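You operate a simulated robot arm through the tools that you are given. There is no shell and no other tool. Be economical: measure what you need, move in short steps, check, and stop when the job is done.

The job below is to be done with a simulated robot arm. You get a single attempt, and the scene is never put back.

## Task
Polish the top of the red-banded brass box in the low clamp.
Fine: clamp it first, use the cream pad and the polish tin; pad back, clamp open again.

Only the result counts: the job must be done as asked and must still hold three seconds after the hand-in. Knocking over, shifting, dropping, spilling or breaking anything else fails it.

## Robot
A 7-joint arm with a two-finger parallel gripper, fixed in place. Base frame: the origin is at the foot of the arm, x ahead of it, y to its left, z up; the work surface is at about z = 750. Units: mm, degrees, N and s.
With the tool pointing down near the work surface it reaches from about 300 to 680 mm from the base axis. Its first joint turns from -66.0 to 66.0 degrees. Payload 1.57 kg.
Tool frame: the origin (TCP) lies between the finger pads and is the grasp point; the fingertips stand 30 mm ahead of it; z points along the fingers, y is the line along which they close. Largest opening 110 mm; finger width 24, thickness 12; the body of the gripper, 48 by 112 mm, starts 78 mm behind the TCP.
Orientation is that of the tool frame in the base frame, as [roll, pitch, yaw] about the fixed x, y, z axes, in that order (R = Rz(yaw) Ry(pitch) Rx(roll)). With the fingers straight down and closing along the base's y, the tool's x points along the base's -x, its y along +y and its z along -z.

## Interface
- The arm moves only by the tool drive_tool. Its argument "commands" is a list of rows, each a list of 7 numbers: the opening in per cent of the stroke, from 0 (shut) to 100 (fully open), then the shift along the base's x, y, z in mm, then the turn, a rotation vector about the base's x, y, z in degrees. In form: [[gripper, dx, dy, dz, wx, wy, wz], ...]. A call has 1 to 20 rows; each row shifts and turns the commanded pose from where the row before left it. Each row takes 0.2 s and may step no farther than 50 mm and 8.6 degrees from the row before; otherwise, or with a gripper value out of range, the whole call is refused. Where a pose cannot be reached the arm comes as near as it can. A force on the tool above 40 N (or 10 N above the force at the start of the call, whichever is more), or a blocked arm, ends the call early, and 0.2 s more pass. Each finger travels about 108 mm/s and halts on what it meets, pressing with about 29 N; the grip force reading is that of the motor and also rises with nothing between the fingers. The clock runs only during rows and for 0.2 s after the last one: add rows that do not move to give the fingers time. It gives the time, the measured TCP pose, the force on the tool (base axes), the opening and the grip force at its end, in the units of the frame above (readings bear some noise), and new pictures: "views" is both (left out), scene, wrist or none.
- Cameras (640 x 400 px; columns grow to the right, rows downward): "scene" is fixed at [150.1, -397.8, 1377.5]; the picture's right is [0.84, -0.54, 0.00], its down [-0.43, -0.67, -0.60] and it looks along [0.32, 0.50, -0.80] (base axes); focal length 276 px, centre (320, 200). "wrist" rides on the gripper at [-36, 0, -80] in the tool frame; the picture's right is [0.00, -1.00, 0.00], its down [0.97, 0.00, -0.24] and it looks along [0.24, 0.00, 0.97] (tool axes); focal length 218 px, centre (320, 200).
- locate(camera, pixels): there is no depth. For up to 12 entries [column, row, z] of the newest picture of that camera ("zoom" is the newest enlarged one), the place [x, y] in the base frame at which the ray of that pixel passes the height z, good to about 3 mm. No time passes.
- close_up(camera, box): a new picture of the part [left, top, right, bottom] of that camera's present view, enlarged. No time passes.
- job_done(): hands the job in; it is judged then, once.

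Go step by step. Measure first, check grasps and placings, and put right what went wrong. The budget is 80 turns and 120 pictures, counting those below and the enlarged ones. Unless the task says otherwise, let go and move clear before handing in, and close with one line.

The tools are called after "Emit:" as name(argument=value, ...) on one line, values as JSON. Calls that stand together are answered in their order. drive_tool: Moves the arm, as the interface text tells. Its arguments: {"type":"object","properties":{"commands":{"type":"array","items":{"type":"array","items":{"type":"number"}}},"views":{"type":"string","enum":["both","scene","wrist","none"]}},"required":["commands"]} The other tools are called the same way: locate (camera, pixels) gives the place at which the rays of pixels pass given heights; close_up (camera, box) takes an enlarged picture of a part of a camera's view; job_done () hands the job in.

At the start:

```text
t: 0.0
tool_pos: [380.0, 72.3, 1046.6]
tcp_rot: [180.0, 0.0, -180.0]
ft_force: [0.5, -0.8, -0.3]
gripper_width: 110.0
grip_force: 0.1
```

scene: 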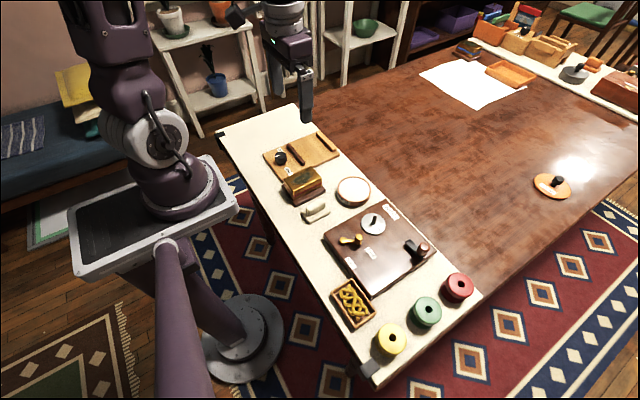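
wrist: 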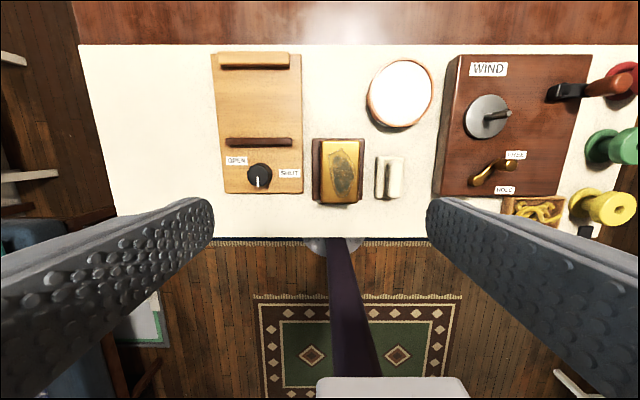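

The wrist view shows the clamp board with an OPEN/SHUT knob at (258,175), the brass box at (340,170), the cream pad at (390,177) and the tin at (400,93). I'll enlarge both views to see detail.

Emit:
close_up(camera="wrist", box=[200, 40, 450, 220])

Emit:
close_up(camera="scene", box=[250, 120, 390, 230])

```text
2.22 times, centred on (325, 130) of wrist
```

zoom: 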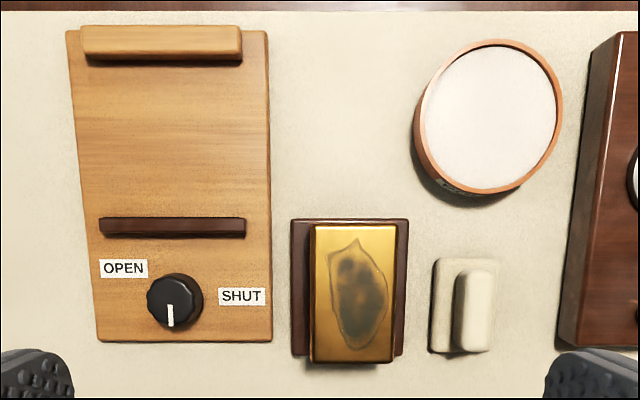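

```text
3.64 times, centred on (320, 175) of scene
```

zoom: 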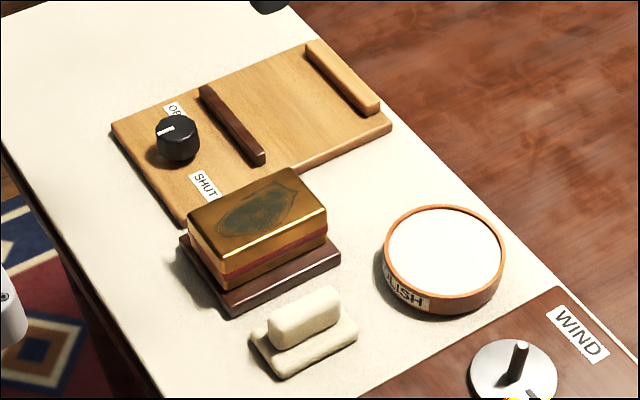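

The box stands on a dark plinth; I'll measure the main points in the wrist view at likely heights.

Emit:
locate(camera="wrist", pixels=[[315.5, 140.8, 800], [354.7, 140.8, 800], [352.4, 203, 800], [316.8, 203, 800], [307.4, 138.6, 762], [359.6, 138.6, 762], [307.4, 200, 762], [221, 138, 775], [286, 138, 775], [286, 146, 775], [214, 67, 775], [284, 67, 775]])

Emit:
locate(camera="wrist", pixels=[[213, 54, 760], [297, 54, 760], [297, 193, 760], [258, 175, 780], [371.8, 156, 760], [399.7, 156, 760], [395, 198.5, 760], [369.6, 198.5, 760], [387, 163, 775], [395, 193, 775], [402, 92, 770], [286, 54, 775]])

Emit:
drive_tool(commands=[[100, 0, 0, -40, 0, 0, 0], [100, -20, 0, -40, 0, 0, 0], [100, -20, 0, -40, 0, 0, 0], [100, 0, 30, -30, 0, 0, 0], [100, 0, 0, 0, 0, 0, 0]])

```text
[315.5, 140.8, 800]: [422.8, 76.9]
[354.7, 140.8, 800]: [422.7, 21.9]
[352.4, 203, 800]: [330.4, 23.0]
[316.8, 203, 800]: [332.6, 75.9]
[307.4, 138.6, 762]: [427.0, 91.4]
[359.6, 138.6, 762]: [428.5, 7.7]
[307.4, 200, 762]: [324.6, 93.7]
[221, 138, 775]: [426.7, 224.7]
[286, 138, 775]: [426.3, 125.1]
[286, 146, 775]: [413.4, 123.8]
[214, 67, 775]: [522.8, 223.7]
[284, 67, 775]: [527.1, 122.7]
```

```text
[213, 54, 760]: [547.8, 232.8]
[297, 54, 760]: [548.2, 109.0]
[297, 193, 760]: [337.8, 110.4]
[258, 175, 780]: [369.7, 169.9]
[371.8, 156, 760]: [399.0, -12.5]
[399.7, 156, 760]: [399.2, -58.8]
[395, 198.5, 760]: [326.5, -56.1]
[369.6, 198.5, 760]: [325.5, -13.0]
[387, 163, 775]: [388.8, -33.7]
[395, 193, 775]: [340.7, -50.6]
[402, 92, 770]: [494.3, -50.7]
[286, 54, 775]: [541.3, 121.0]
```

```text
t: 1.2
tool_pos: [339.1, 103.6, 898.7]
tcp_rot: [-179.9, -0.1, 180.0]
ft_force: [1.2, 0.0, -0.2]
gripper_width: 109.7
grip_force: 0.1
```

scene: 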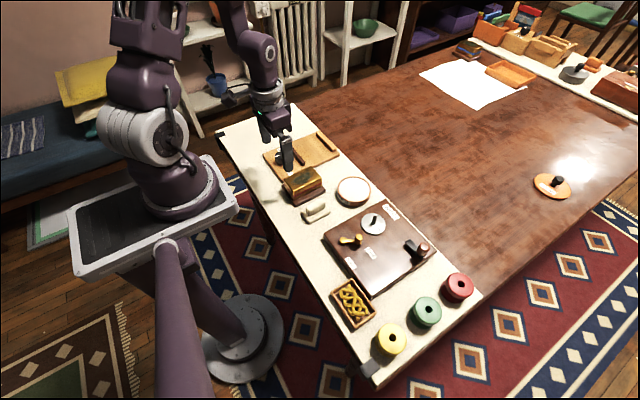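
wrist: 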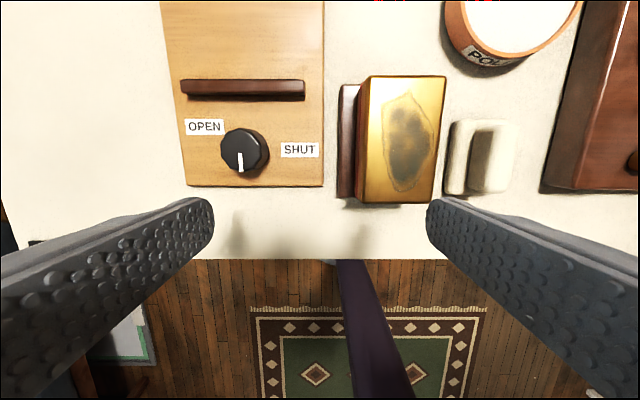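

The box is about 90×54 mm and the jaw gap is about 100 mm in x. I'll triangulate heights from this second viewpoint.

Emit:
locate(camera="wrist", pixels=[[370, 75, 800], [447, 75, 800], [435, 203, 800], [357, 203, 800], [370, 75, 815], [447, 75, 815], [435, 203, 815], [357, 203, 815], [338, 197, 762], [341, 85, 762], [238, 150, 780], [238, 150, 790]])

Emit:
locate(camera="wrist", pixels=[[181, 80, 775], [304, 80, 775], [305, 97, 775], [188, 186, 760], [322, 186, 760], [455, 122, 760], [515, 125, 775], [508, 190, 775], [447, 195, 760], [477, 128, 775], [475, 190, 775], [515, 12, 770]])

Emit:
close_up(camera="wrist", box=[170, 60, 330, 200])

Emit:
close_up(camera="scene", box=[270, 160, 350, 230])

```text
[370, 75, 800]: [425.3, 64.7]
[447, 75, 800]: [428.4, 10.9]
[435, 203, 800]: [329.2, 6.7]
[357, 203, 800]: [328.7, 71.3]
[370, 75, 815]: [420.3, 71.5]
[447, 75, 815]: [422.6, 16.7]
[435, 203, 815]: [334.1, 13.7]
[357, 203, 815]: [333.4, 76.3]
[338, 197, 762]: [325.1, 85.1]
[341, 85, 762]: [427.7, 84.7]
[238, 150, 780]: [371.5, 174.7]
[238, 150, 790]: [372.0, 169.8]
```

```text
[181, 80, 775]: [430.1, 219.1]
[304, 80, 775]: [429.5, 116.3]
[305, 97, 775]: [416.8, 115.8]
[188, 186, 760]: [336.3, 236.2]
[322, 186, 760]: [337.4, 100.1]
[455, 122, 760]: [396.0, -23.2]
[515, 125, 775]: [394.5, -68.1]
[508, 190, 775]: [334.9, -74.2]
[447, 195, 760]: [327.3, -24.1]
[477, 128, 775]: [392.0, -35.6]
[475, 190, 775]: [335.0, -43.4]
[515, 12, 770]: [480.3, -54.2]
```

```text
2.86 times, centred on (250, 130) of wrist
```

zoom: 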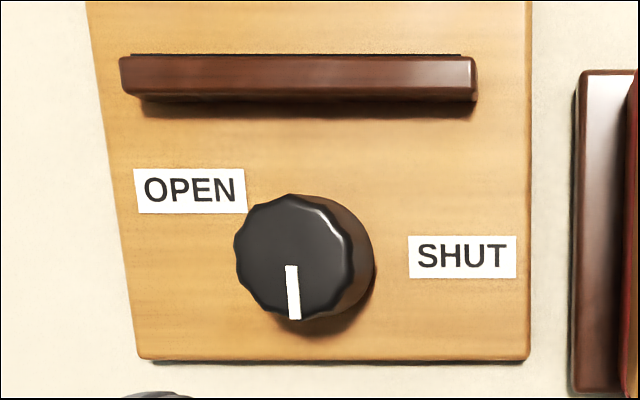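

```text
5.71 times, centred on (310, 195) of scene
```

zoom: 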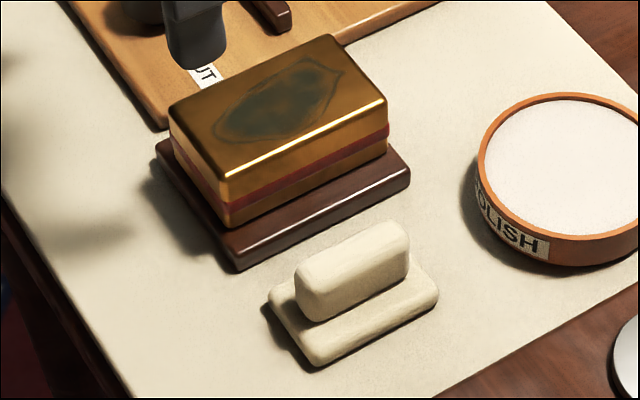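

I'll cross-check the box, pad, and tin heights using the scene view.

Emit:
locate(camera="zoom", pixels=[[170, 105, 805], [330, 35, 805], [387, 97, 805], [222, 190, 805], [170, 105, 820], [387, 97, 820], [229, 228, 768], [388, 150, 768], [236, 270, 750], [410, 180, 765]])

Emit:
locate(camera="zoom", pixels=[[270, 295, 760], [437, 292, 760], [315, 365, 750], [296, 268, 785], [405, 225, 785], [318, 320, 765], [408, 275, 765], [478, 160, 775], [560, 95, 775]])

```text
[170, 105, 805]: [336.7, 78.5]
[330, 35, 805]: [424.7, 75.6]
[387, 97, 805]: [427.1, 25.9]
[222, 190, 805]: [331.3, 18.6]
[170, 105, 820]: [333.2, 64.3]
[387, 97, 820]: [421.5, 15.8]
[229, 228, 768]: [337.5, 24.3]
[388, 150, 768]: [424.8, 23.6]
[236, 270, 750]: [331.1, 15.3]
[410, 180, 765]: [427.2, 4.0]
```

```text
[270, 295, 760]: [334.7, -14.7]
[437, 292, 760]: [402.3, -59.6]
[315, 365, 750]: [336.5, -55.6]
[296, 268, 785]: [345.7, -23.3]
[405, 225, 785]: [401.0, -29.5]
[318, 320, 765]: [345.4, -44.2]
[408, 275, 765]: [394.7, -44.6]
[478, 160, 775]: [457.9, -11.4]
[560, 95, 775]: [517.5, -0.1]
```

Correcting for a pixel-conversion slip, the box top is about z 811, with x 333–423 and y 15–70. I'll move above it with a narrower opening and check alignment.

Emit:
drive_tool(commands=[[75, 20, -30, 0, 0, 0, 0], [75, 19, -31, 0, 0, 0, 0], [75, 0, 0, -30, 0, 0, 0], [75, 0, 0, 0, 0, 0, 0]])

Emit:
close_up(camera="scene", box=[250, 130, 370, 220])

```text
t: 2.2
tool_pos: [378.8, 42.9, 865.4]
tcp_rot: [179.9, 0.0, 180.0]
ft_force: [0.6, 0.1, -1.0]
gripper_width: 82.5
grip_force: 0.0
```

scene: 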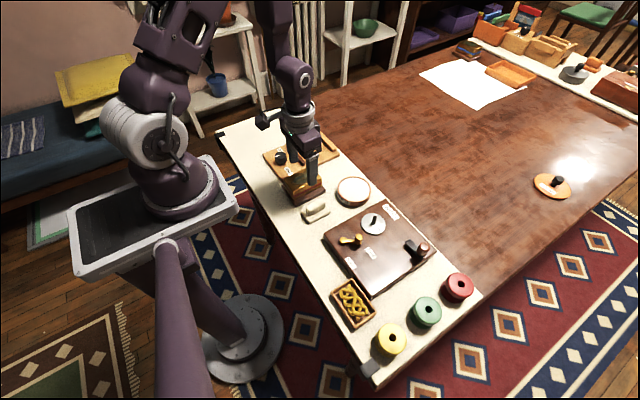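
wrist: 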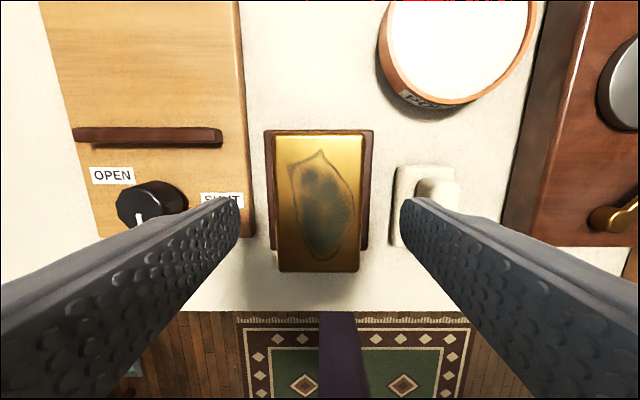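

```text
4.44 times, centred on (310, 175) of scene
```

zoom: 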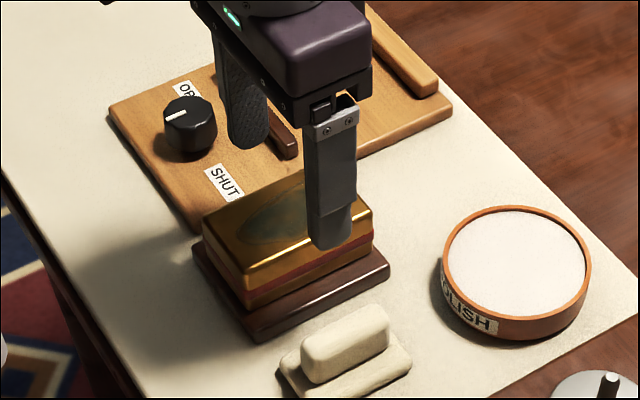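

Box is centred between the fingers (275–366 px). I'll descend with the tips to about 785 and look.

Emit:
drive_tool(commands=[[75, 0, 0, -20, 0, 0, 0], [75, 0, 0, -20, 0, 0, 0], [75, 0, 0, -12, 0, 0, 0], [75, 0, 0, 0, 0, 0, 0]], views="none")

Emit:
close_up(camera="scene", box=[270, 160, 350, 220])

```text
t: 3.2
tool_pos: [378.9, 41.4, 815.1]
tcp_rot: [-180.0, 0.0, -179.9]
ft_force: [0.0, -0.3, 0.4]
gripper_width: 82.6
grip_force: 0.1
```

```text
6.67 times, centred on (310, 190) of scene
```

zoom: 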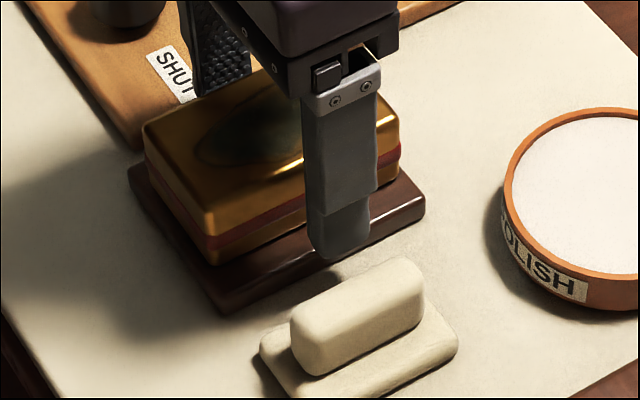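

Tips are at about z 785, just above the plinth. I'll close on the box.

Emit:
drive_tool(commands=[[55, 0, 0, 0, 0, 0, 0], [40, 0, 0, 0, 0, 0, 0], [30, 0, 0, 0, 0, 0, 0], [30, 0, 0, 0, 0, 0, 0]], views="none")

Emit:
close_up(camera="scene", box=[270, 160, 350, 220])

```text
t: 4.2
tool_pos: [378.8, 42.1, 814.1]
tcp_rot: [180.0, 0.1, 180.0]
ft_force: [-0.5, 0.6, -1.1]
gripper_width: 55.6
grip_force: 29.3
```

```text
6.67 times, centred on (310, 190) of scene
```

zoom: 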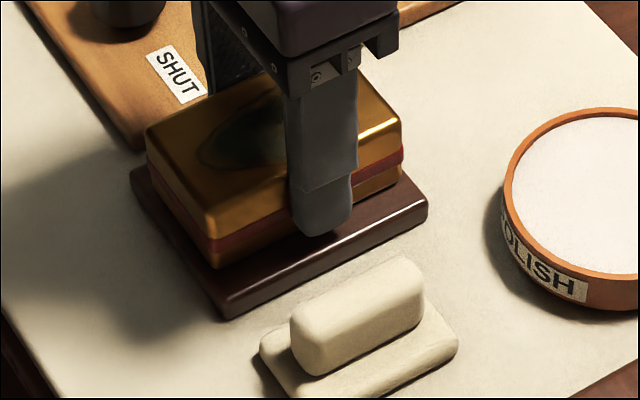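

Grip is firm at 55.6 mm with 29 N. I'll lift 40 mm and check that only the box comes up.

Emit:
drive_tool(commands=[[30, 0, 0, 10, 0, 0, 0], [30, 0, 0, 15, 0, 0, 0], [30, 0, 0, 20, 0, 0, 0], [30, 0, 0, 0, 0, 0, 0]])

Emit:
close_up(camera="scene", box=[260, 140, 360, 220])

```text
t: 5.2
tool_pos: [378.5, 41.6, 860.1]
tcp_rot: [-179.9, -0.1, -180.0]
ft_force: [0.0, 0.1, -3.7]
gripper_width: 55.6
grip_force: 29.2
```

scene: 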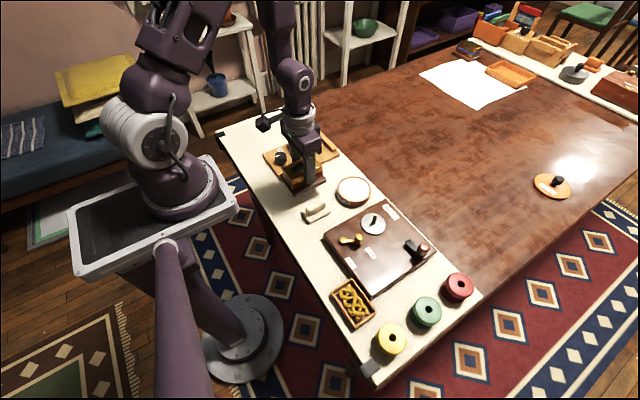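
wrist: 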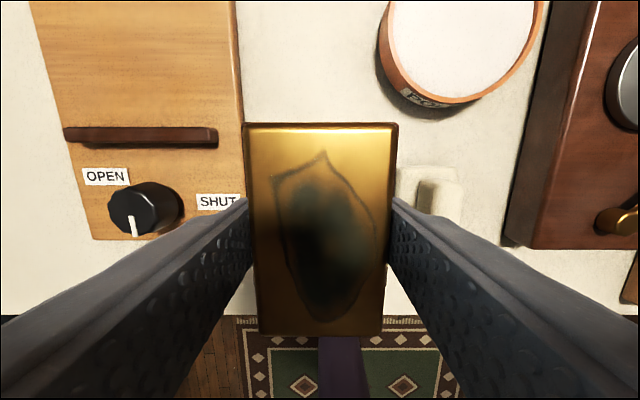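

```text
5.00 times, centred on (310, 180) of scene
```

zoom: 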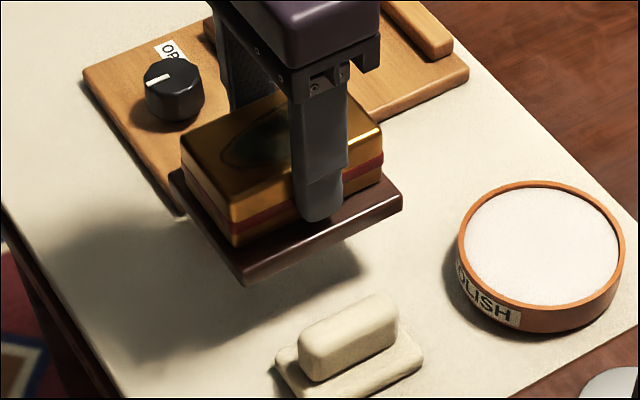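

The dark plinth came up too, so it is the box's base, and that is what the low jaws will grip. I'll lift away and look at the jaw gap from above to compare with the base length.

Emit:
drive_tool(commands=[[30, 0, 0, 45, 0, 0, 0], [30, -8, 40, 45, 0, 0, 0], [30, 0, 43, 0, 0, 0, 0], [30, 0, 43, 0, 0, 0, 0], [30, 0, 0, 0, 0, 0, 0], [30, 0, 0, 0, 0, 0, 0]])

Emit:
close_up(camera="wrist", box=[220, 0, 420, 125])

Emit:
close_up(camera="scene", box=[210, 90, 370, 190])

```text
refused: row 2 steps farther than a row can; nothing moved
```

```text
3.20 times, centred on (320, 62) of wrist
```

zoom: 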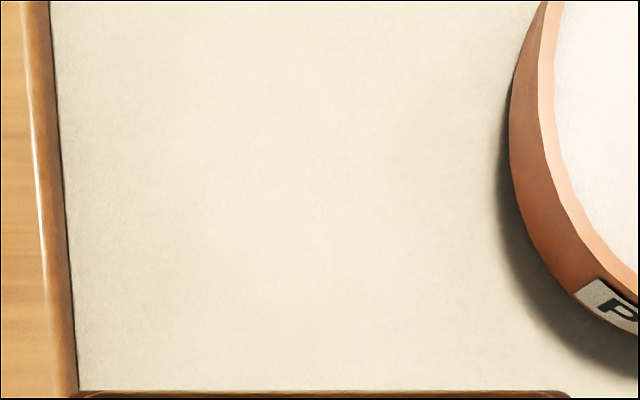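

```text
4.00 times, centred on (290, 140) of scene
```

zoom: 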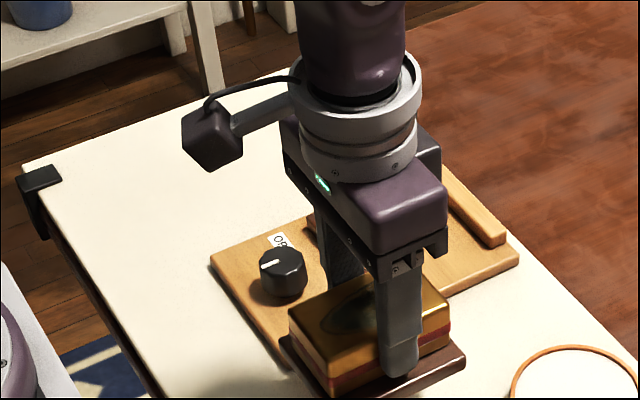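

The move was refused for step size, so I'll redo it in smaller rows.

Emit:
drive_tool(commands=[[30, 0, 0, 45, 0, 0, 0], [30, -8, 0, 45, 0, 0, 0], [30, 0, 42, 0, 0, 0, 0], [30, 0, 42, 0, 0, 0, 0], [30, 0, 42, 0, 0, 0, 0], [30, 0, 0, 0, 0, 0, 0]])

Emit:
close_up(camera="wrist", box=[220, 0, 420, 125])

```text
t: 6.6
tool_pos: [370.3, 168.7, 950.9]
tcp_rot: [179.9, 0.0, 179.9]
ft_force: [0.0, 1.0, -4.1]
gripper_width: 55.8
grip_force: 28.9
```

scene: 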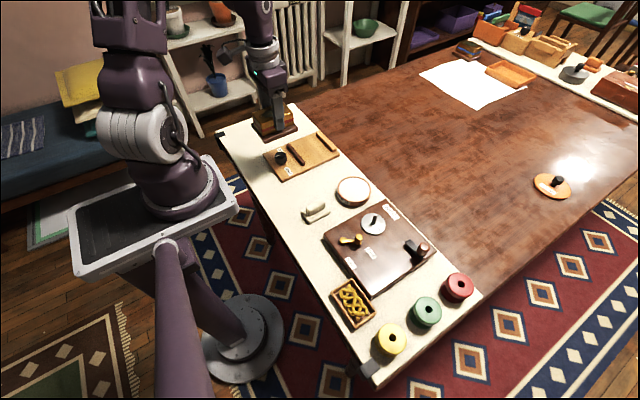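
wrist: 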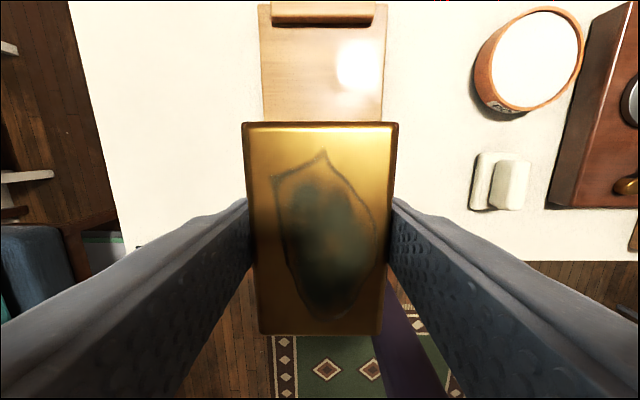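

```text
3.20 times, centred on (320, 62) of wrist
```

zoom: 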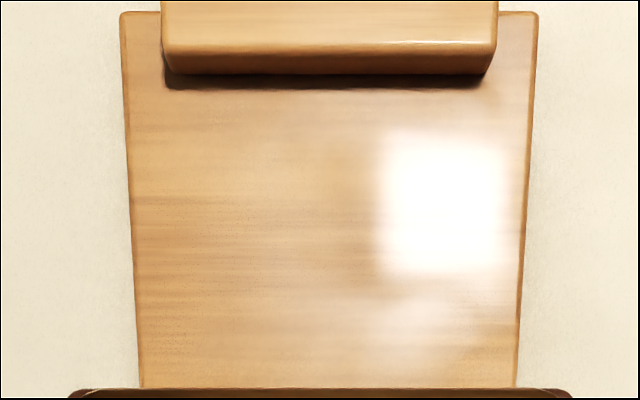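

The scene view of the clamp is now clear; I'll enlarge it, and also the wrist view of the far jaw has been measured. Next, measure the jaw edges.

Emit:
close_up(camera="scene", box=[245, 95, 349, 185])

Emit:
locate(camera="wrist", pixels=[[320, 13, 780], [320, 23, 765], [271, 23, 765], [374, 23, 765], [260, 5, 762], [386, 5, 762], [265, 120, 762], [383, 120, 762]])

```text
4.44 times, centred on (297, 140) of scene
```

zoom: 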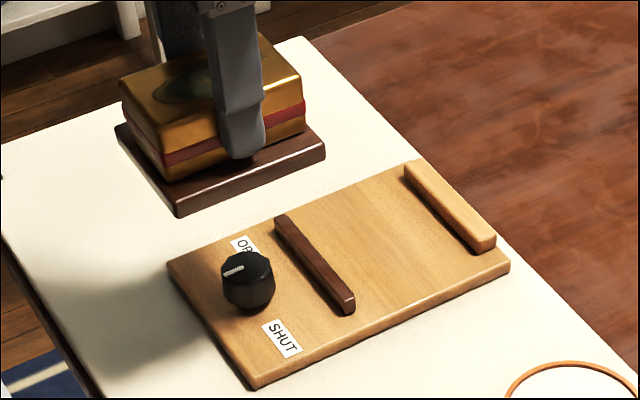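

```text
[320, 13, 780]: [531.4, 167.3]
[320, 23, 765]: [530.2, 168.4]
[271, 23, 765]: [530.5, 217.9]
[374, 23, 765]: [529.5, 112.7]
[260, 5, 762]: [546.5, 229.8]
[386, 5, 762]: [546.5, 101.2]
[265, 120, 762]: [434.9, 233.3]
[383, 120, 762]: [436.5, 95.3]
```

Emit:
locate(camera="zoom", pixels=[[355, 297, 775], [283, 213, 775], [350, 313, 762], [479, 247, 775], [405, 172, 775], [252, 388, 755], [168, 262, 760], [508, 268, 760], [175, 208, 900], [324, 145, 900], [116, 124, 900], [245, 268, 785]])

Emit:
locate(camera="zoom", pixels=[[479, 247, 785], [479, 247, 780], [355, 297, 785], [355, 297, 780], [175, 208, 910], [324, 145, 910], [175, 208, 905], [324, 145, 905], [248, 255, 790], [492, 250, 762]])

```text
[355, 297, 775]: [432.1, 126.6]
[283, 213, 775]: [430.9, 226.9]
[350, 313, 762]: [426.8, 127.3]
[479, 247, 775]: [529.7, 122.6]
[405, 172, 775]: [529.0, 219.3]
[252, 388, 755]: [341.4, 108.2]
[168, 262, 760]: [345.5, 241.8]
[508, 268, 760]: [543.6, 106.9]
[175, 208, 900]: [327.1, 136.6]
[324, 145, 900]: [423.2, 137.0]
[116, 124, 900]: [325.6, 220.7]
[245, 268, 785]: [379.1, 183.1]
```

```text
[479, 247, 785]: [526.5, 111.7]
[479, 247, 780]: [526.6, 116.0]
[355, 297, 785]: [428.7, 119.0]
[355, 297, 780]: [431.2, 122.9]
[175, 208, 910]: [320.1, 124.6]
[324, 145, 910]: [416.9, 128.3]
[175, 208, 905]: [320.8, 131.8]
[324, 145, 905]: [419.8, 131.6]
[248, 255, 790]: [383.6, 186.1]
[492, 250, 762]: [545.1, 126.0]
```

The base length (~100 mm) and the jaw gap (~102 mm) are too close to tell apart, so I want to see the clamp's travel first. I'll put the box back exactly where it was, then test the knob empty.

Emit:
drive_tool(commands=[[30, 0, -42, 0, 0, 0, 0], [30, 0, -42, 0, 0, 0, 0], [30, 0, -42, 0, 0, 0, 0], [30, 8, 0, -45, 0, 0, 0], [30, 0, 0, -45, 0, 0, 0], [30, 0, 0, -20, 0, 0, 0], [30, 0, 0, -15, 0, 0, 0], [30, 0, 0, -6, 0, 0, 0], [30, 0, 0, -2, 0, 0, 0], [30, 0, 0, -2, 0, 0, 0], [30, 0, 0, 0, 0, 0, 0]], views="none")

```text
t: 9.0
tool_pos: [377.7, 40.2, 816.1]
tcp_rot: [180.0, 0.0, -179.9]
ft_force: [0.1, 0.6, -4.3]
gripper_width: 55.6
grip_force: 29.3
```

The weight is still on the tool (-4.3 N), so I'll lower in 1 mm steps until contact.

Emit:
drive_tool(commands=[[30, 0, 0, -1, 0, 0, 0], [30, 0, 0, 0, 0, 0, 0]], views="none")

Emit:
drive_tool(commands=[[30, 0, 0, -1, 0, 0, 0], [30, 0, 0, 0, 0, 0, 0]], views="none")

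```text
t: 9.6
tool_pos: [377.2, 41.4, 815.7]
tcp_rot: [-179.9, -0.1, 180.0]
ft_force: [0.5, -0.5, -3.2]
gripper_width: 55.9
grip_force: 29.1
```

```text
t: 10.2
tool_pos: [377.1, 40.1, 814.9]
tcp_rot: [-180.0, 0.0, 180.0]
ft_force: [-2.1, -1.8, 21.7]
gripper_width: 55.5
grip_force: 29.2
```

Contact made (21.7 N). I'll release, rise and move above the knob.

Emit:
drive_tool(commands=[[55, 0, 0, 0, 0, 0, 0], [70, 0, 0, 0, 0, 0, 0], [75, 0, 0, 0, 0, 0, 0], [75, 0, 0, 20, 0, 0, 0], [75, 0, 0, 40, 0, 0, 0], [75, 0, 42, 20, 0, 0, 0], [60, -6, 42, 0, 0, 0, 0], [60, 0, 44, 0, 0, 0, 0], [60, 0, 0, 0, 0, 0, 0]])

Emit:
close_up(camera="wrist", box=[220, 60, 420, 260])

```text
t: 12.2
tool_pos: [370.3, 169.6, 892.3]
tcp_rot: [-180.0, 0.0, -180.0]
ft_force: [0.5, -0.6, -0.4]
gripper_width: 65.7
grip_force: 0.0
```

scene: 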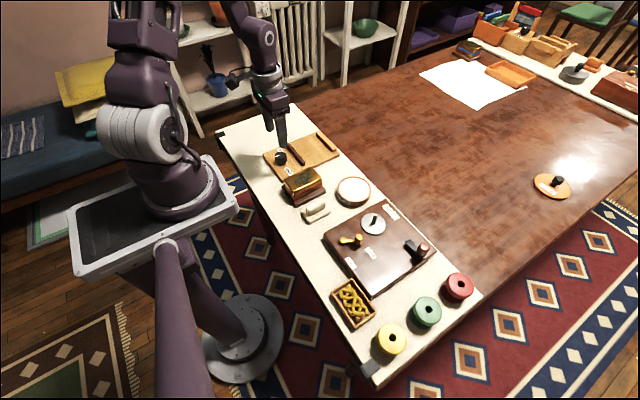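
wrist: 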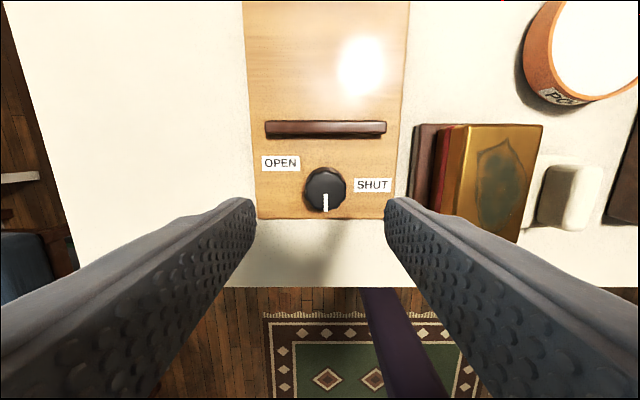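

```text
2.00 times, centred on (320, 160) of wrist
```

zoom: 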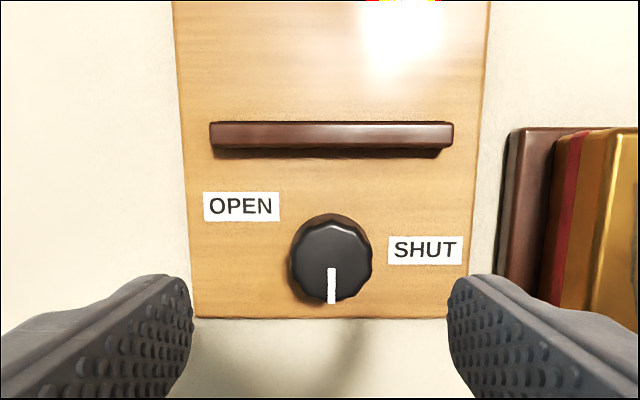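

Emit:
locate(camera="wrist", pixels=[[326, 189, 785], [326, 189, 790], [305, 189, 785], [346, 189, 785], [326, 168, 785], [326, 210, 785]])

```text
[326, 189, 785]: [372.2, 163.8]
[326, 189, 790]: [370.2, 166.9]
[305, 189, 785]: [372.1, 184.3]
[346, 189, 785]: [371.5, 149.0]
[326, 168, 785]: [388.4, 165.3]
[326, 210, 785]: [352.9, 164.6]
```

Knob centre is about (371,166), diameter about 35. I'll descend over it with tips to about 771 and close.

Emit:
drive_tool(commands=[[60, 1, -3.5, -40, 0, 0, 0], [60, 0, 0, -30, 0, 0, 0], [60, 0, 0, -15, 0, 0, 0], [60, 0, 0, -6, 0, 0, 0], [60, 0, 0, 0, 0, 0, 0]], views="none")

Emit:
close_up(camera="scene", box=[245, 115, 349, 185])

```text
t: 13.4
tool_pos: [372.9, 165.9, 803.3]
tcp_rot: [-180.0, -0.1, -180.0]
ft_force: [-1.3, 0.3, 10.3]
gripper_width: 65.9
grip_force: 0.0
```

```text
5.71 times, centred on (297, 150) of scene
```

zoom: 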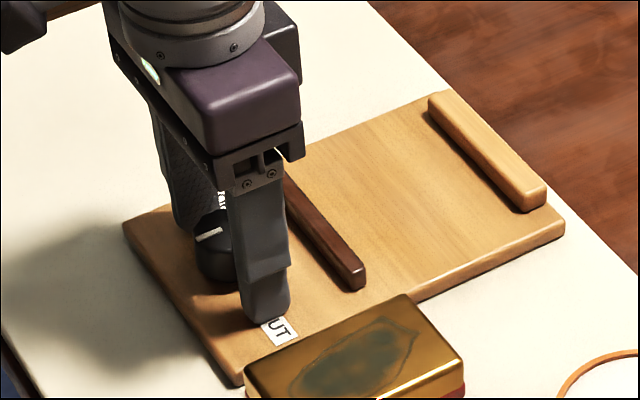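

The tips touched the board at about z 772 (10 N), so the board top is near 772. I'll raise 4 mm and grip the knob.

Emit:
drive_tool(commands=[[60, 0, 0, 4, 0, 0, 0], [45, 0, 0, 0, 0, 0, 0], [30, 0, 0, 0, 0, 0, 0], [20, 0, 0, 0, 0, 0, 0], [20, 0, 0, 0, 0, 0, 0]])

```text
t: 14.6
tool_pos: [373.3, 164.5, 807.2]
tcp_rot: [180.0, 0.1, -180.0]
ft_force: [0.0, 0.9, -6.3]
gripper_width: 35.5
grip_force: 42.4
```

scene: 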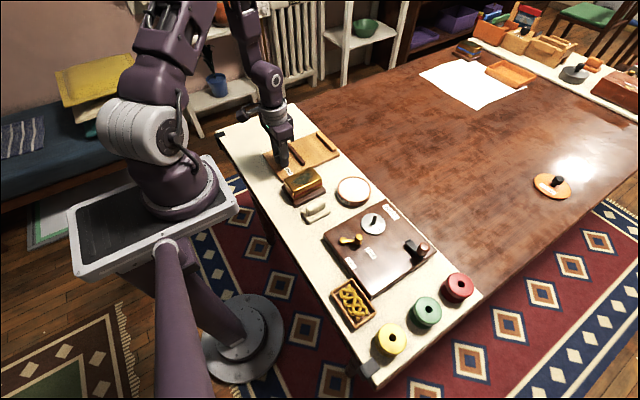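
wrist: 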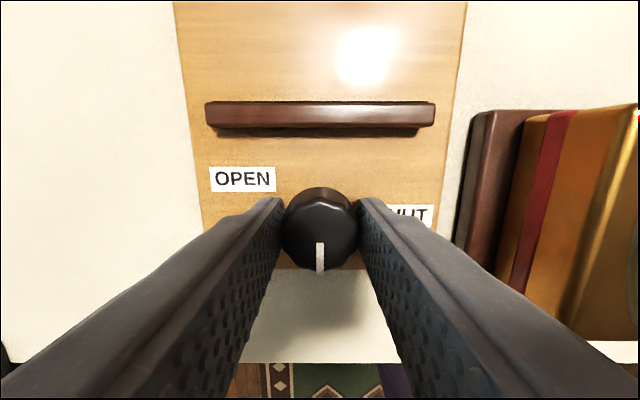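

Knob gripped (35.5 mm). I'll turn it +40° about z toward SHUT and look at the jaw.

Emit:
drive_tool(commands=[[20, 0, 0, 0, 0, 0, 8], [20, 0, 0, 0, 0, 0, 8], [20, 0, 0, 0, 0, 0, 8], [20, 0, 0, 0, 0, 0, 8], [20, 0, 0, 0, 0, 0, 8], [20, 0, 0, 0, 0, 0, 0]])

Emit:
close_up(camera="scene", box=[245, 115, 349, 185])

```text
t: 16.0
tool_pos: [373.1, 166.7, 807.3]
tcp_rot: [179.9, 0.1, -139.8]
ft_force: [-3.7, 14.1, 10.0]
gripper_width: 35.7
grip_force: 42.3
```

scene: 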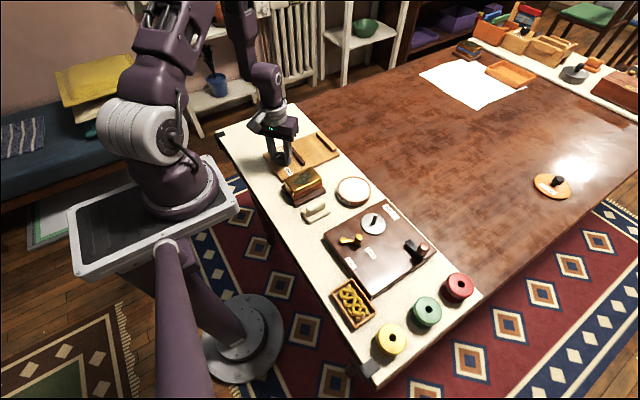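
wrist: 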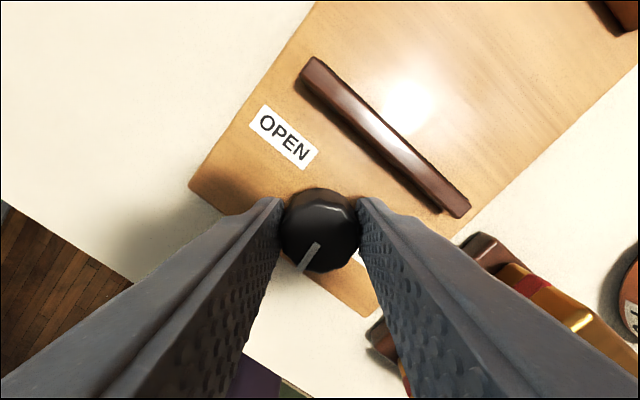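

```text
5.71 times, centred on (297, 150) of scene
```

zoom: 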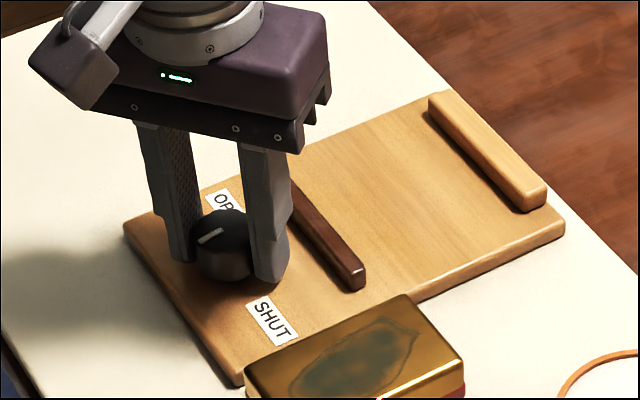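

The knob barely followed (the pointer is lagging), so it slipped or hit a stop this way. I'll turn back the other way and see whether it follows.

Emit:
drive_tool(commands=[[20, 0, 0, 0, 0, 0, -8], [20, 0, 0, 0, 0, 0, -8], [20, 0, 0, 0, 0, 0, -8], [20, 0, 0, 0, 0, 0, -8], [20, 0, 0, 0, 0, 0, -8], [20, 0, 0, 0, 0, 0, 0]], views="wrist")

Emit:
close_up(camera="wrist", box=[190, 80, 450, 290])

```text
t: 17.4
tool_pos: [374.0, 165.0, 807.4]
tcp_rot: [179.9, 0.1, 179.8]
ft_force: [8.5, -0.1, 33.6]
gripper_width: 35.5
grip_force: 42.5
```

wrist: 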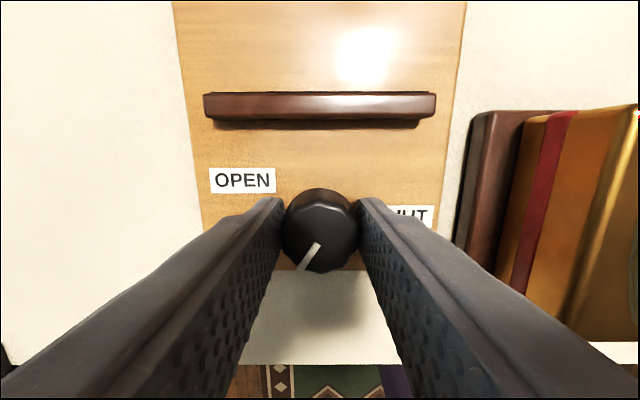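

```text
1.90 times, centred on (320, 185) of wrist
```

zoom: 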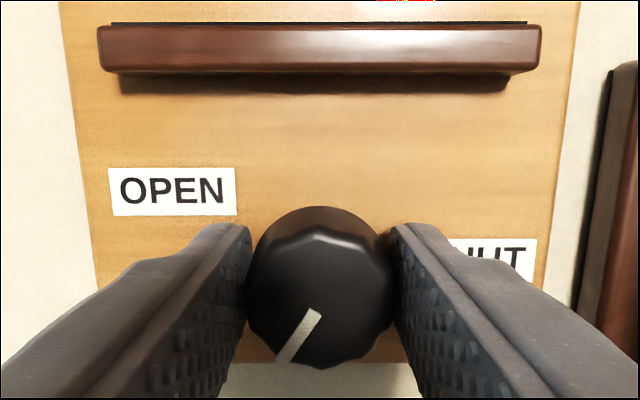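

Turning clockwise (–z) rotated the pointer to about 7 o'clock and the dark jaw moved toward the far jaw (row 103→93), so clockwise shuts and the start was the open stop. I'll continue clockwise to learn the travel.

Emit:
drive_tool(commands=[[20, 0, 0, 0.5, 0, 0, -8], [20, 0, 0, 0, 0, 0, -8], [20, 0, 0, 0, 0, 0, -8], [20, 0, 0, 0, 0, 0, -8], [20, 0, 0, 0, 0, 0, -8], [20, 0, 0, 0, 0, 0, 0]], views="wrist")

Emit:
close_up(camera="scene", box=[245, 115, 349, 185])

```text
t: 18.8
tool_pos: [372.5, 165.0, 806.3]
tcp_rot: [180.0, 0.0, 139.8]
ft_force: [12.7, -20.8, -9.5]
gripper_width: 35.6
grip_force: 42.4
```

wrist: 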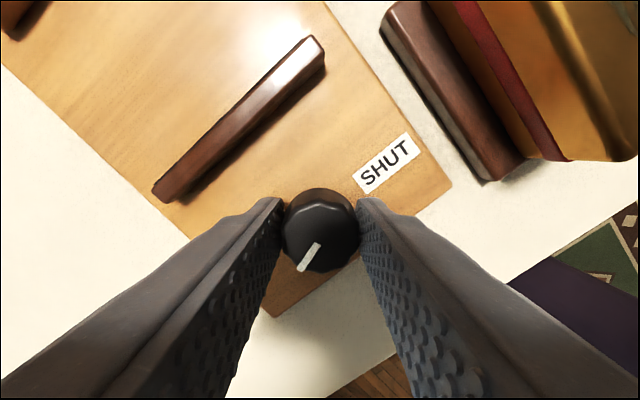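

```text
5.71 times, centred on (297, 150) of scene
```

zoom: 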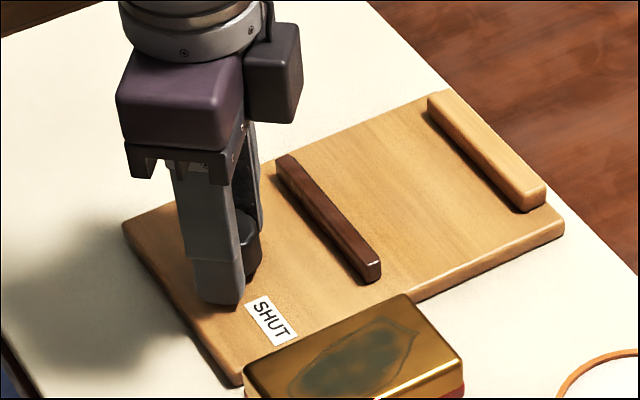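

The jaw has moved about 8 mm for 70°. I'll keep turning to find the end stop.

Emit:
drive_tool(commands=[[20, 0, 0, 0, 0, 0, -8], [20, 0, 0, 0, 0, 0, -8], [20, 0, 0, 0, 0, 0, -8], [20, 0, 0, 0, 0, 0, -8], [20, 0, 0, 0, 0, 0, -8], [20, 0, 0, 0, 0, 0, 0]], views="wrist")

Emit:
close_up(camera="scene", box=[245, 115, 349, 185])

```text
t: 20.2
tool_pos: [370.7, 167.2, 807.5]
tcp_rot: [-180.0, -0.2, 100.2]
ft_force: [-11.7, 6.4, -1.0]
gripper_width: 35.4
grip_force: 42.6
```

wrist: 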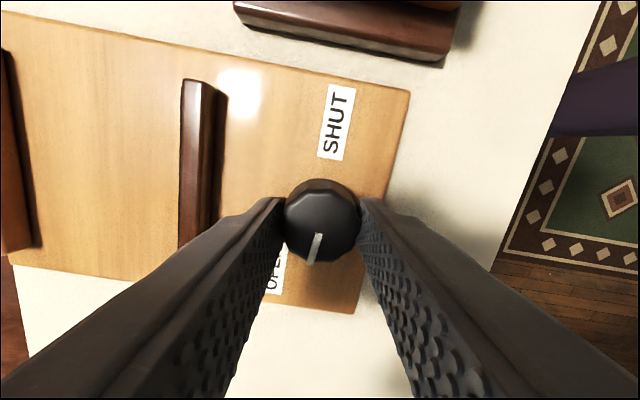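

```text
5.71 times, centred on (297, 150) of scene
```

zoom: 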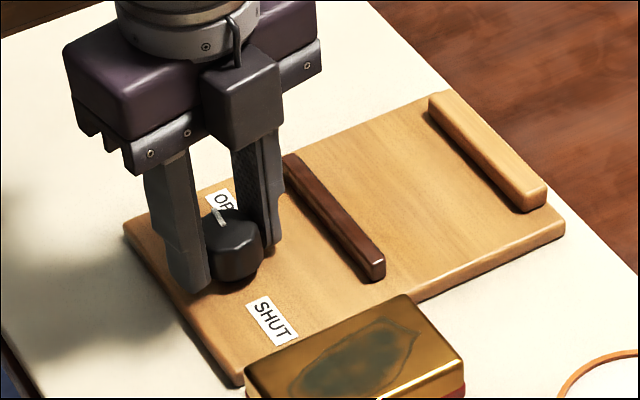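

The knob stopped after about 90° clockwise with the jaw about 10 mm in, so travel is about 10 mm: the box goes in lengthwise (as it stands) with a small clearance. I'll turn the knob back to its open stop.

Emit:
drive_tool(commands=[[20, 0, 0, 0, 0, 0, 8], [20, 0, 0, 0, 0, 0, 8], [20, 0, 0, 0, 0, 0, 8], [20, 0, 0, 0, 0, 0, 8], [20, 0, 0, 0, 0, 0, 8], [20, 0, 0, 0, 0, 0, 8], [20, 0, 0, 0, 0, 0, 8], [20, 0, 0, 0, 0, 0, 8], [20, 0, 0, 0, 0, 0, 8], [20, 0, 0, 0, 0, 0, 8], [20, 0, 0, 0, 0, 0, 8], [20, 0, 0, 0, 0, 0, 8], [20, 0, 0, 0, 0, 0, 4], [20, 0, 0, 0, 0, 0, 0]], views="wrist")

Emit:
close_up(camera="scene", box=[245, 115, 349, 185])

```text
t: 23.2
tool_pos: [370.3, 164.5, 808.2]
tcp_rot: [-179.8, -0.3, -159.9]
ft_force: [-23.8, -7.2, -16.1]
gripper_width: 35.6
grip_force: 42.7
```

wrist: 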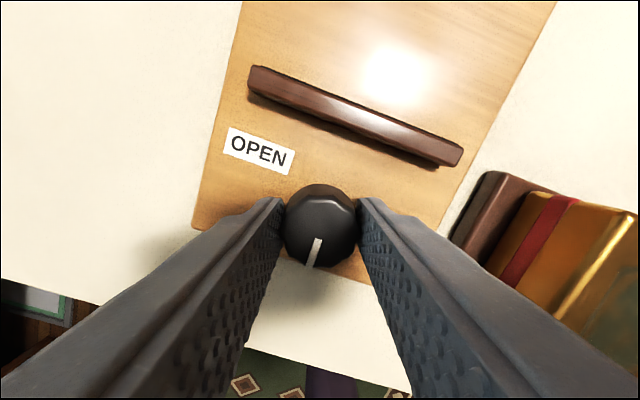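

```text
5.71 times, centred on (297, 150) of scene
```

zoom: 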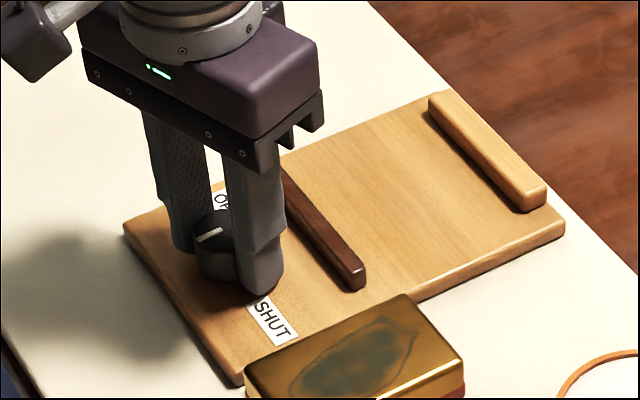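

The jaw is back at its original open place. I'll release, rise, and look straight down on the jaw gap.

Emit:
drive_tool(commands=[[40, 0, 0, 0, 0, 0, 0], [60, 0, 0, 0, 0, 0, 0], [60, 0, 0, 30, 0, 0, -8], [60, 0, 0, 40, 0, 0, -8], [60, 35, 0, 20, 0, 0, -4], [60, 35, 0, 0, 0, 0, 0], [60, 0, 0, 0, 0, 0, 0], [60, 0, 0, 0, 0, 0, 0]], views="wrist")

Emit:
close_up(camera="wrist", box=[220, 40, 420, 240])

Emit:
close_up(camera="scene", box=[270, 160, 350, 220])

```text
t: 25.0
tool_pos: [443.9, 166.9, 898.6]
tcp_rot: [180.0, 0.0, 180.0]
ft_force: [-0.4, -0.3, -0.4]
gripper_width: 65.9
grip_force: 0.0
```

wrist: 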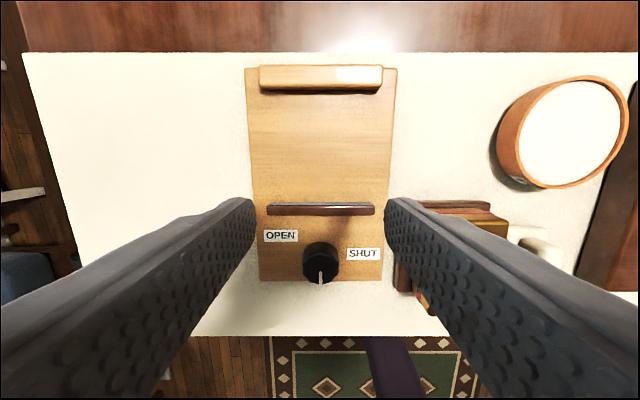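

```text
2.00 times, centred on (320, 140) of wrist
```

zoom: 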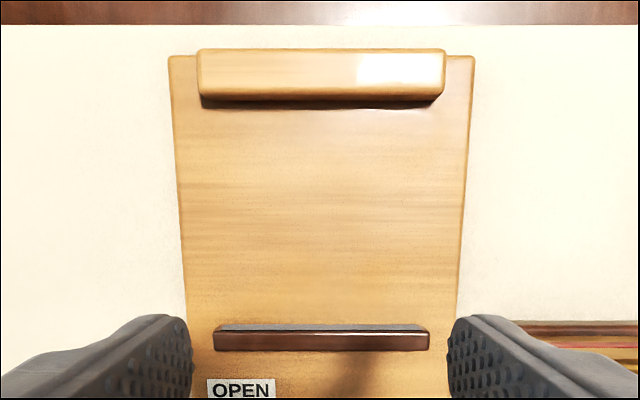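

```text
6.67 times, centred on (310, 190) of scene
```

zoom: 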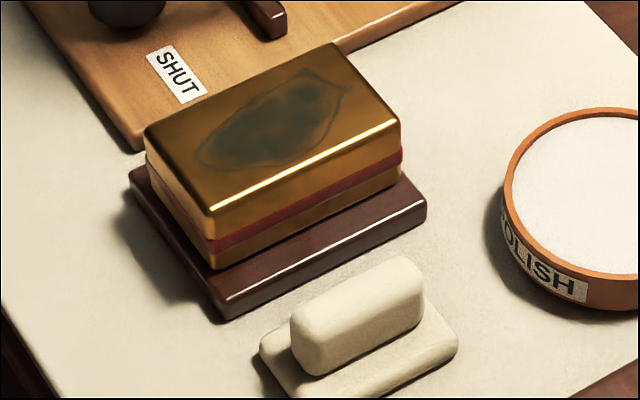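

Measured gap is about 99 mm with centre x ≈ 476.5. I'll measure the base corners again in this scene close-up at the revised heights.

Emit:
locate(camera="zoom", pixels=[[218, 300, 777], [427, 200, 777], [131, 172, 777], [223, 322, 762], [425, 218, 762], [210, 210, 811], [402, 123, 811], [212, 268, 777], [402, 178, 777]])

Emit:
close_up(camera="scene", box=[280, 185, 330, 215])

```text
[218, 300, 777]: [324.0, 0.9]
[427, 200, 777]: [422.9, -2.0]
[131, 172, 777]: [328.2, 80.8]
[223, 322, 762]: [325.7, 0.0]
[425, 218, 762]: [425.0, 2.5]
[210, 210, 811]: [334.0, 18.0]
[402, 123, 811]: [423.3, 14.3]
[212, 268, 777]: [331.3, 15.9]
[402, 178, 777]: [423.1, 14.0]
```

```text
12.80 times, centred on (305, 200) of scene
```

zoom: 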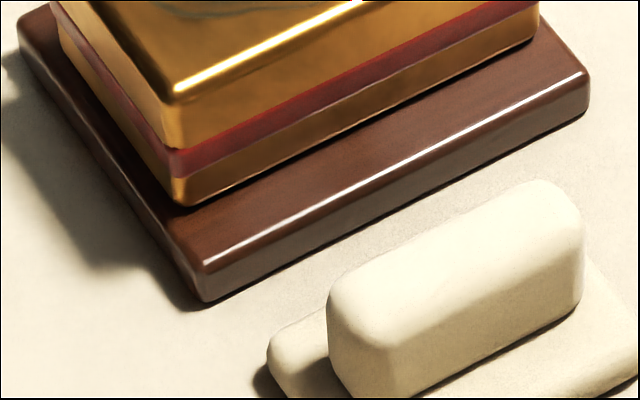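

The base is about 98 mm and the gap about 99–101 mm: a tight lengthwise fit but the only one the jaw travel can clamp. I'll regrip the box.

Emit:
drive_tool(commands=[[75, -30, -35, 0, 0, 0, 0], [75, -36, -30, 0, 0, 0, 0], [75, 0, -30, 0, 0, 0, 0], [75, 0, -30, 0, 0, 0, 0], [75, 0, 0, -40, 0, 0, 0], [75, 0, 0, -30, 0, 0, 0], [75, 0, 0, -14, 0, 0, 0], [75, 0, 0, 0, 0, 0, 0], [60, 0, 0, 0, 0, 0, 0], [40, 0, 0, 0, 0, 0, 0], [30, 0, 0, 0, 0, 0, 0], [30, 0, 0, 0, 0, 0, 0]], views="scene")

```text
t: 27.6
tool_pos: [378.0, 40.9, 812.5]
tcp_rot: [-180.0, 0.1, 180.0]
ft_force: [0.2, 0.3, -0.2]
gripper_width: 55.9
grip_force: 29.2
```

scene: 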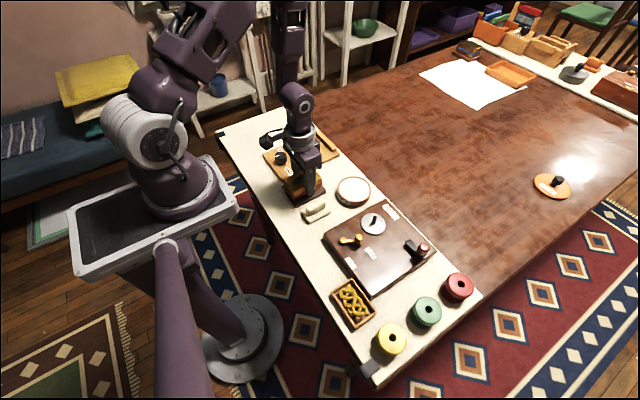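

Regripped at 55.9 mm. I'll lift, carry it over the clamp, and stop just above the jaws.

Emit:
drive_tool(commands=[[30, 0, 0, 20, 0, 0, 0], [30, 0, 0, 45, 0, 0, 0], [30, 20, 42, 0, 0, 0, 0], [30, 25, 42, 0, 0, 0, 0], [30, 25, 42, 0, 0, 0, 0], [30, 29, 0, 0, 0, 0, 0], [30, 0, 0, -16, 0, 0, 0], [30, 0, 0, -14, 0, 0, 0], [30, 0, 0, 0, 0, 0, 0]])

Emit:
close_up(camera="scene", box=[260, 110, 350, 180])

Emit:
close_up(camera="wrist", box=[220, 80, 420, 205])

```text
t: 29.6
tool_pos: [478.2, 166.2, 847.8]
tcp_rot: [180.0, 0.0, -179.9]
ft_force: [0.3, 0.3, -4.8]
gripper_width: 55.8
grip_force: 28.7
```

scene: 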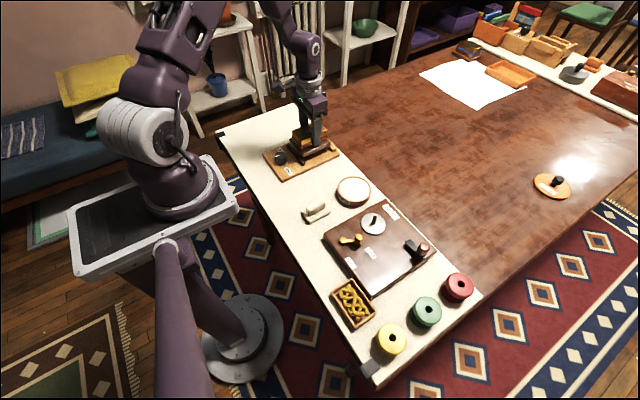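
wrist: 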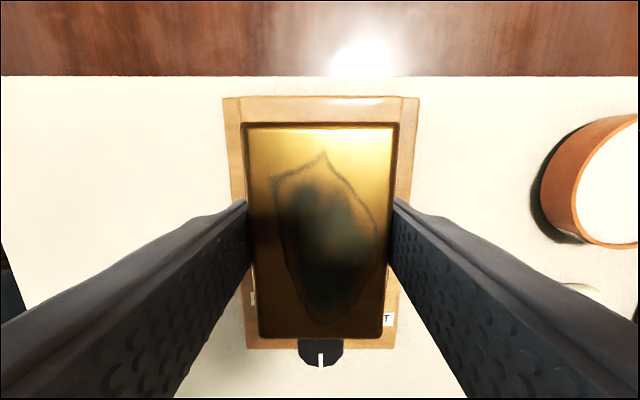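

```text
5.71 times, centred on (305, 145) of scene
```

zoom: 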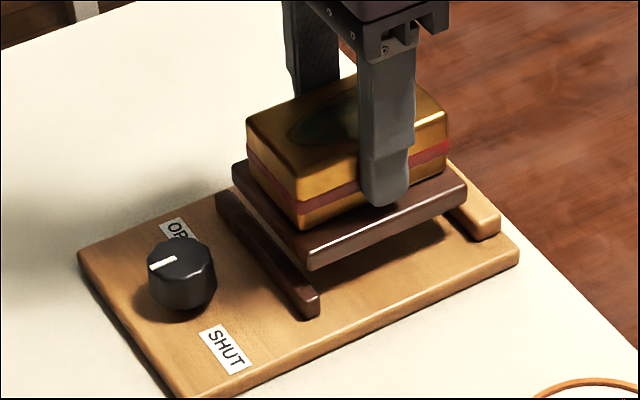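

```text
3.20 times, centred on (320, 142) of wrist
```

zoom: 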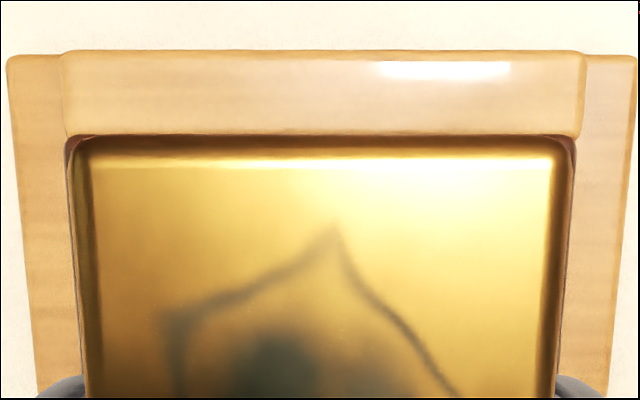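

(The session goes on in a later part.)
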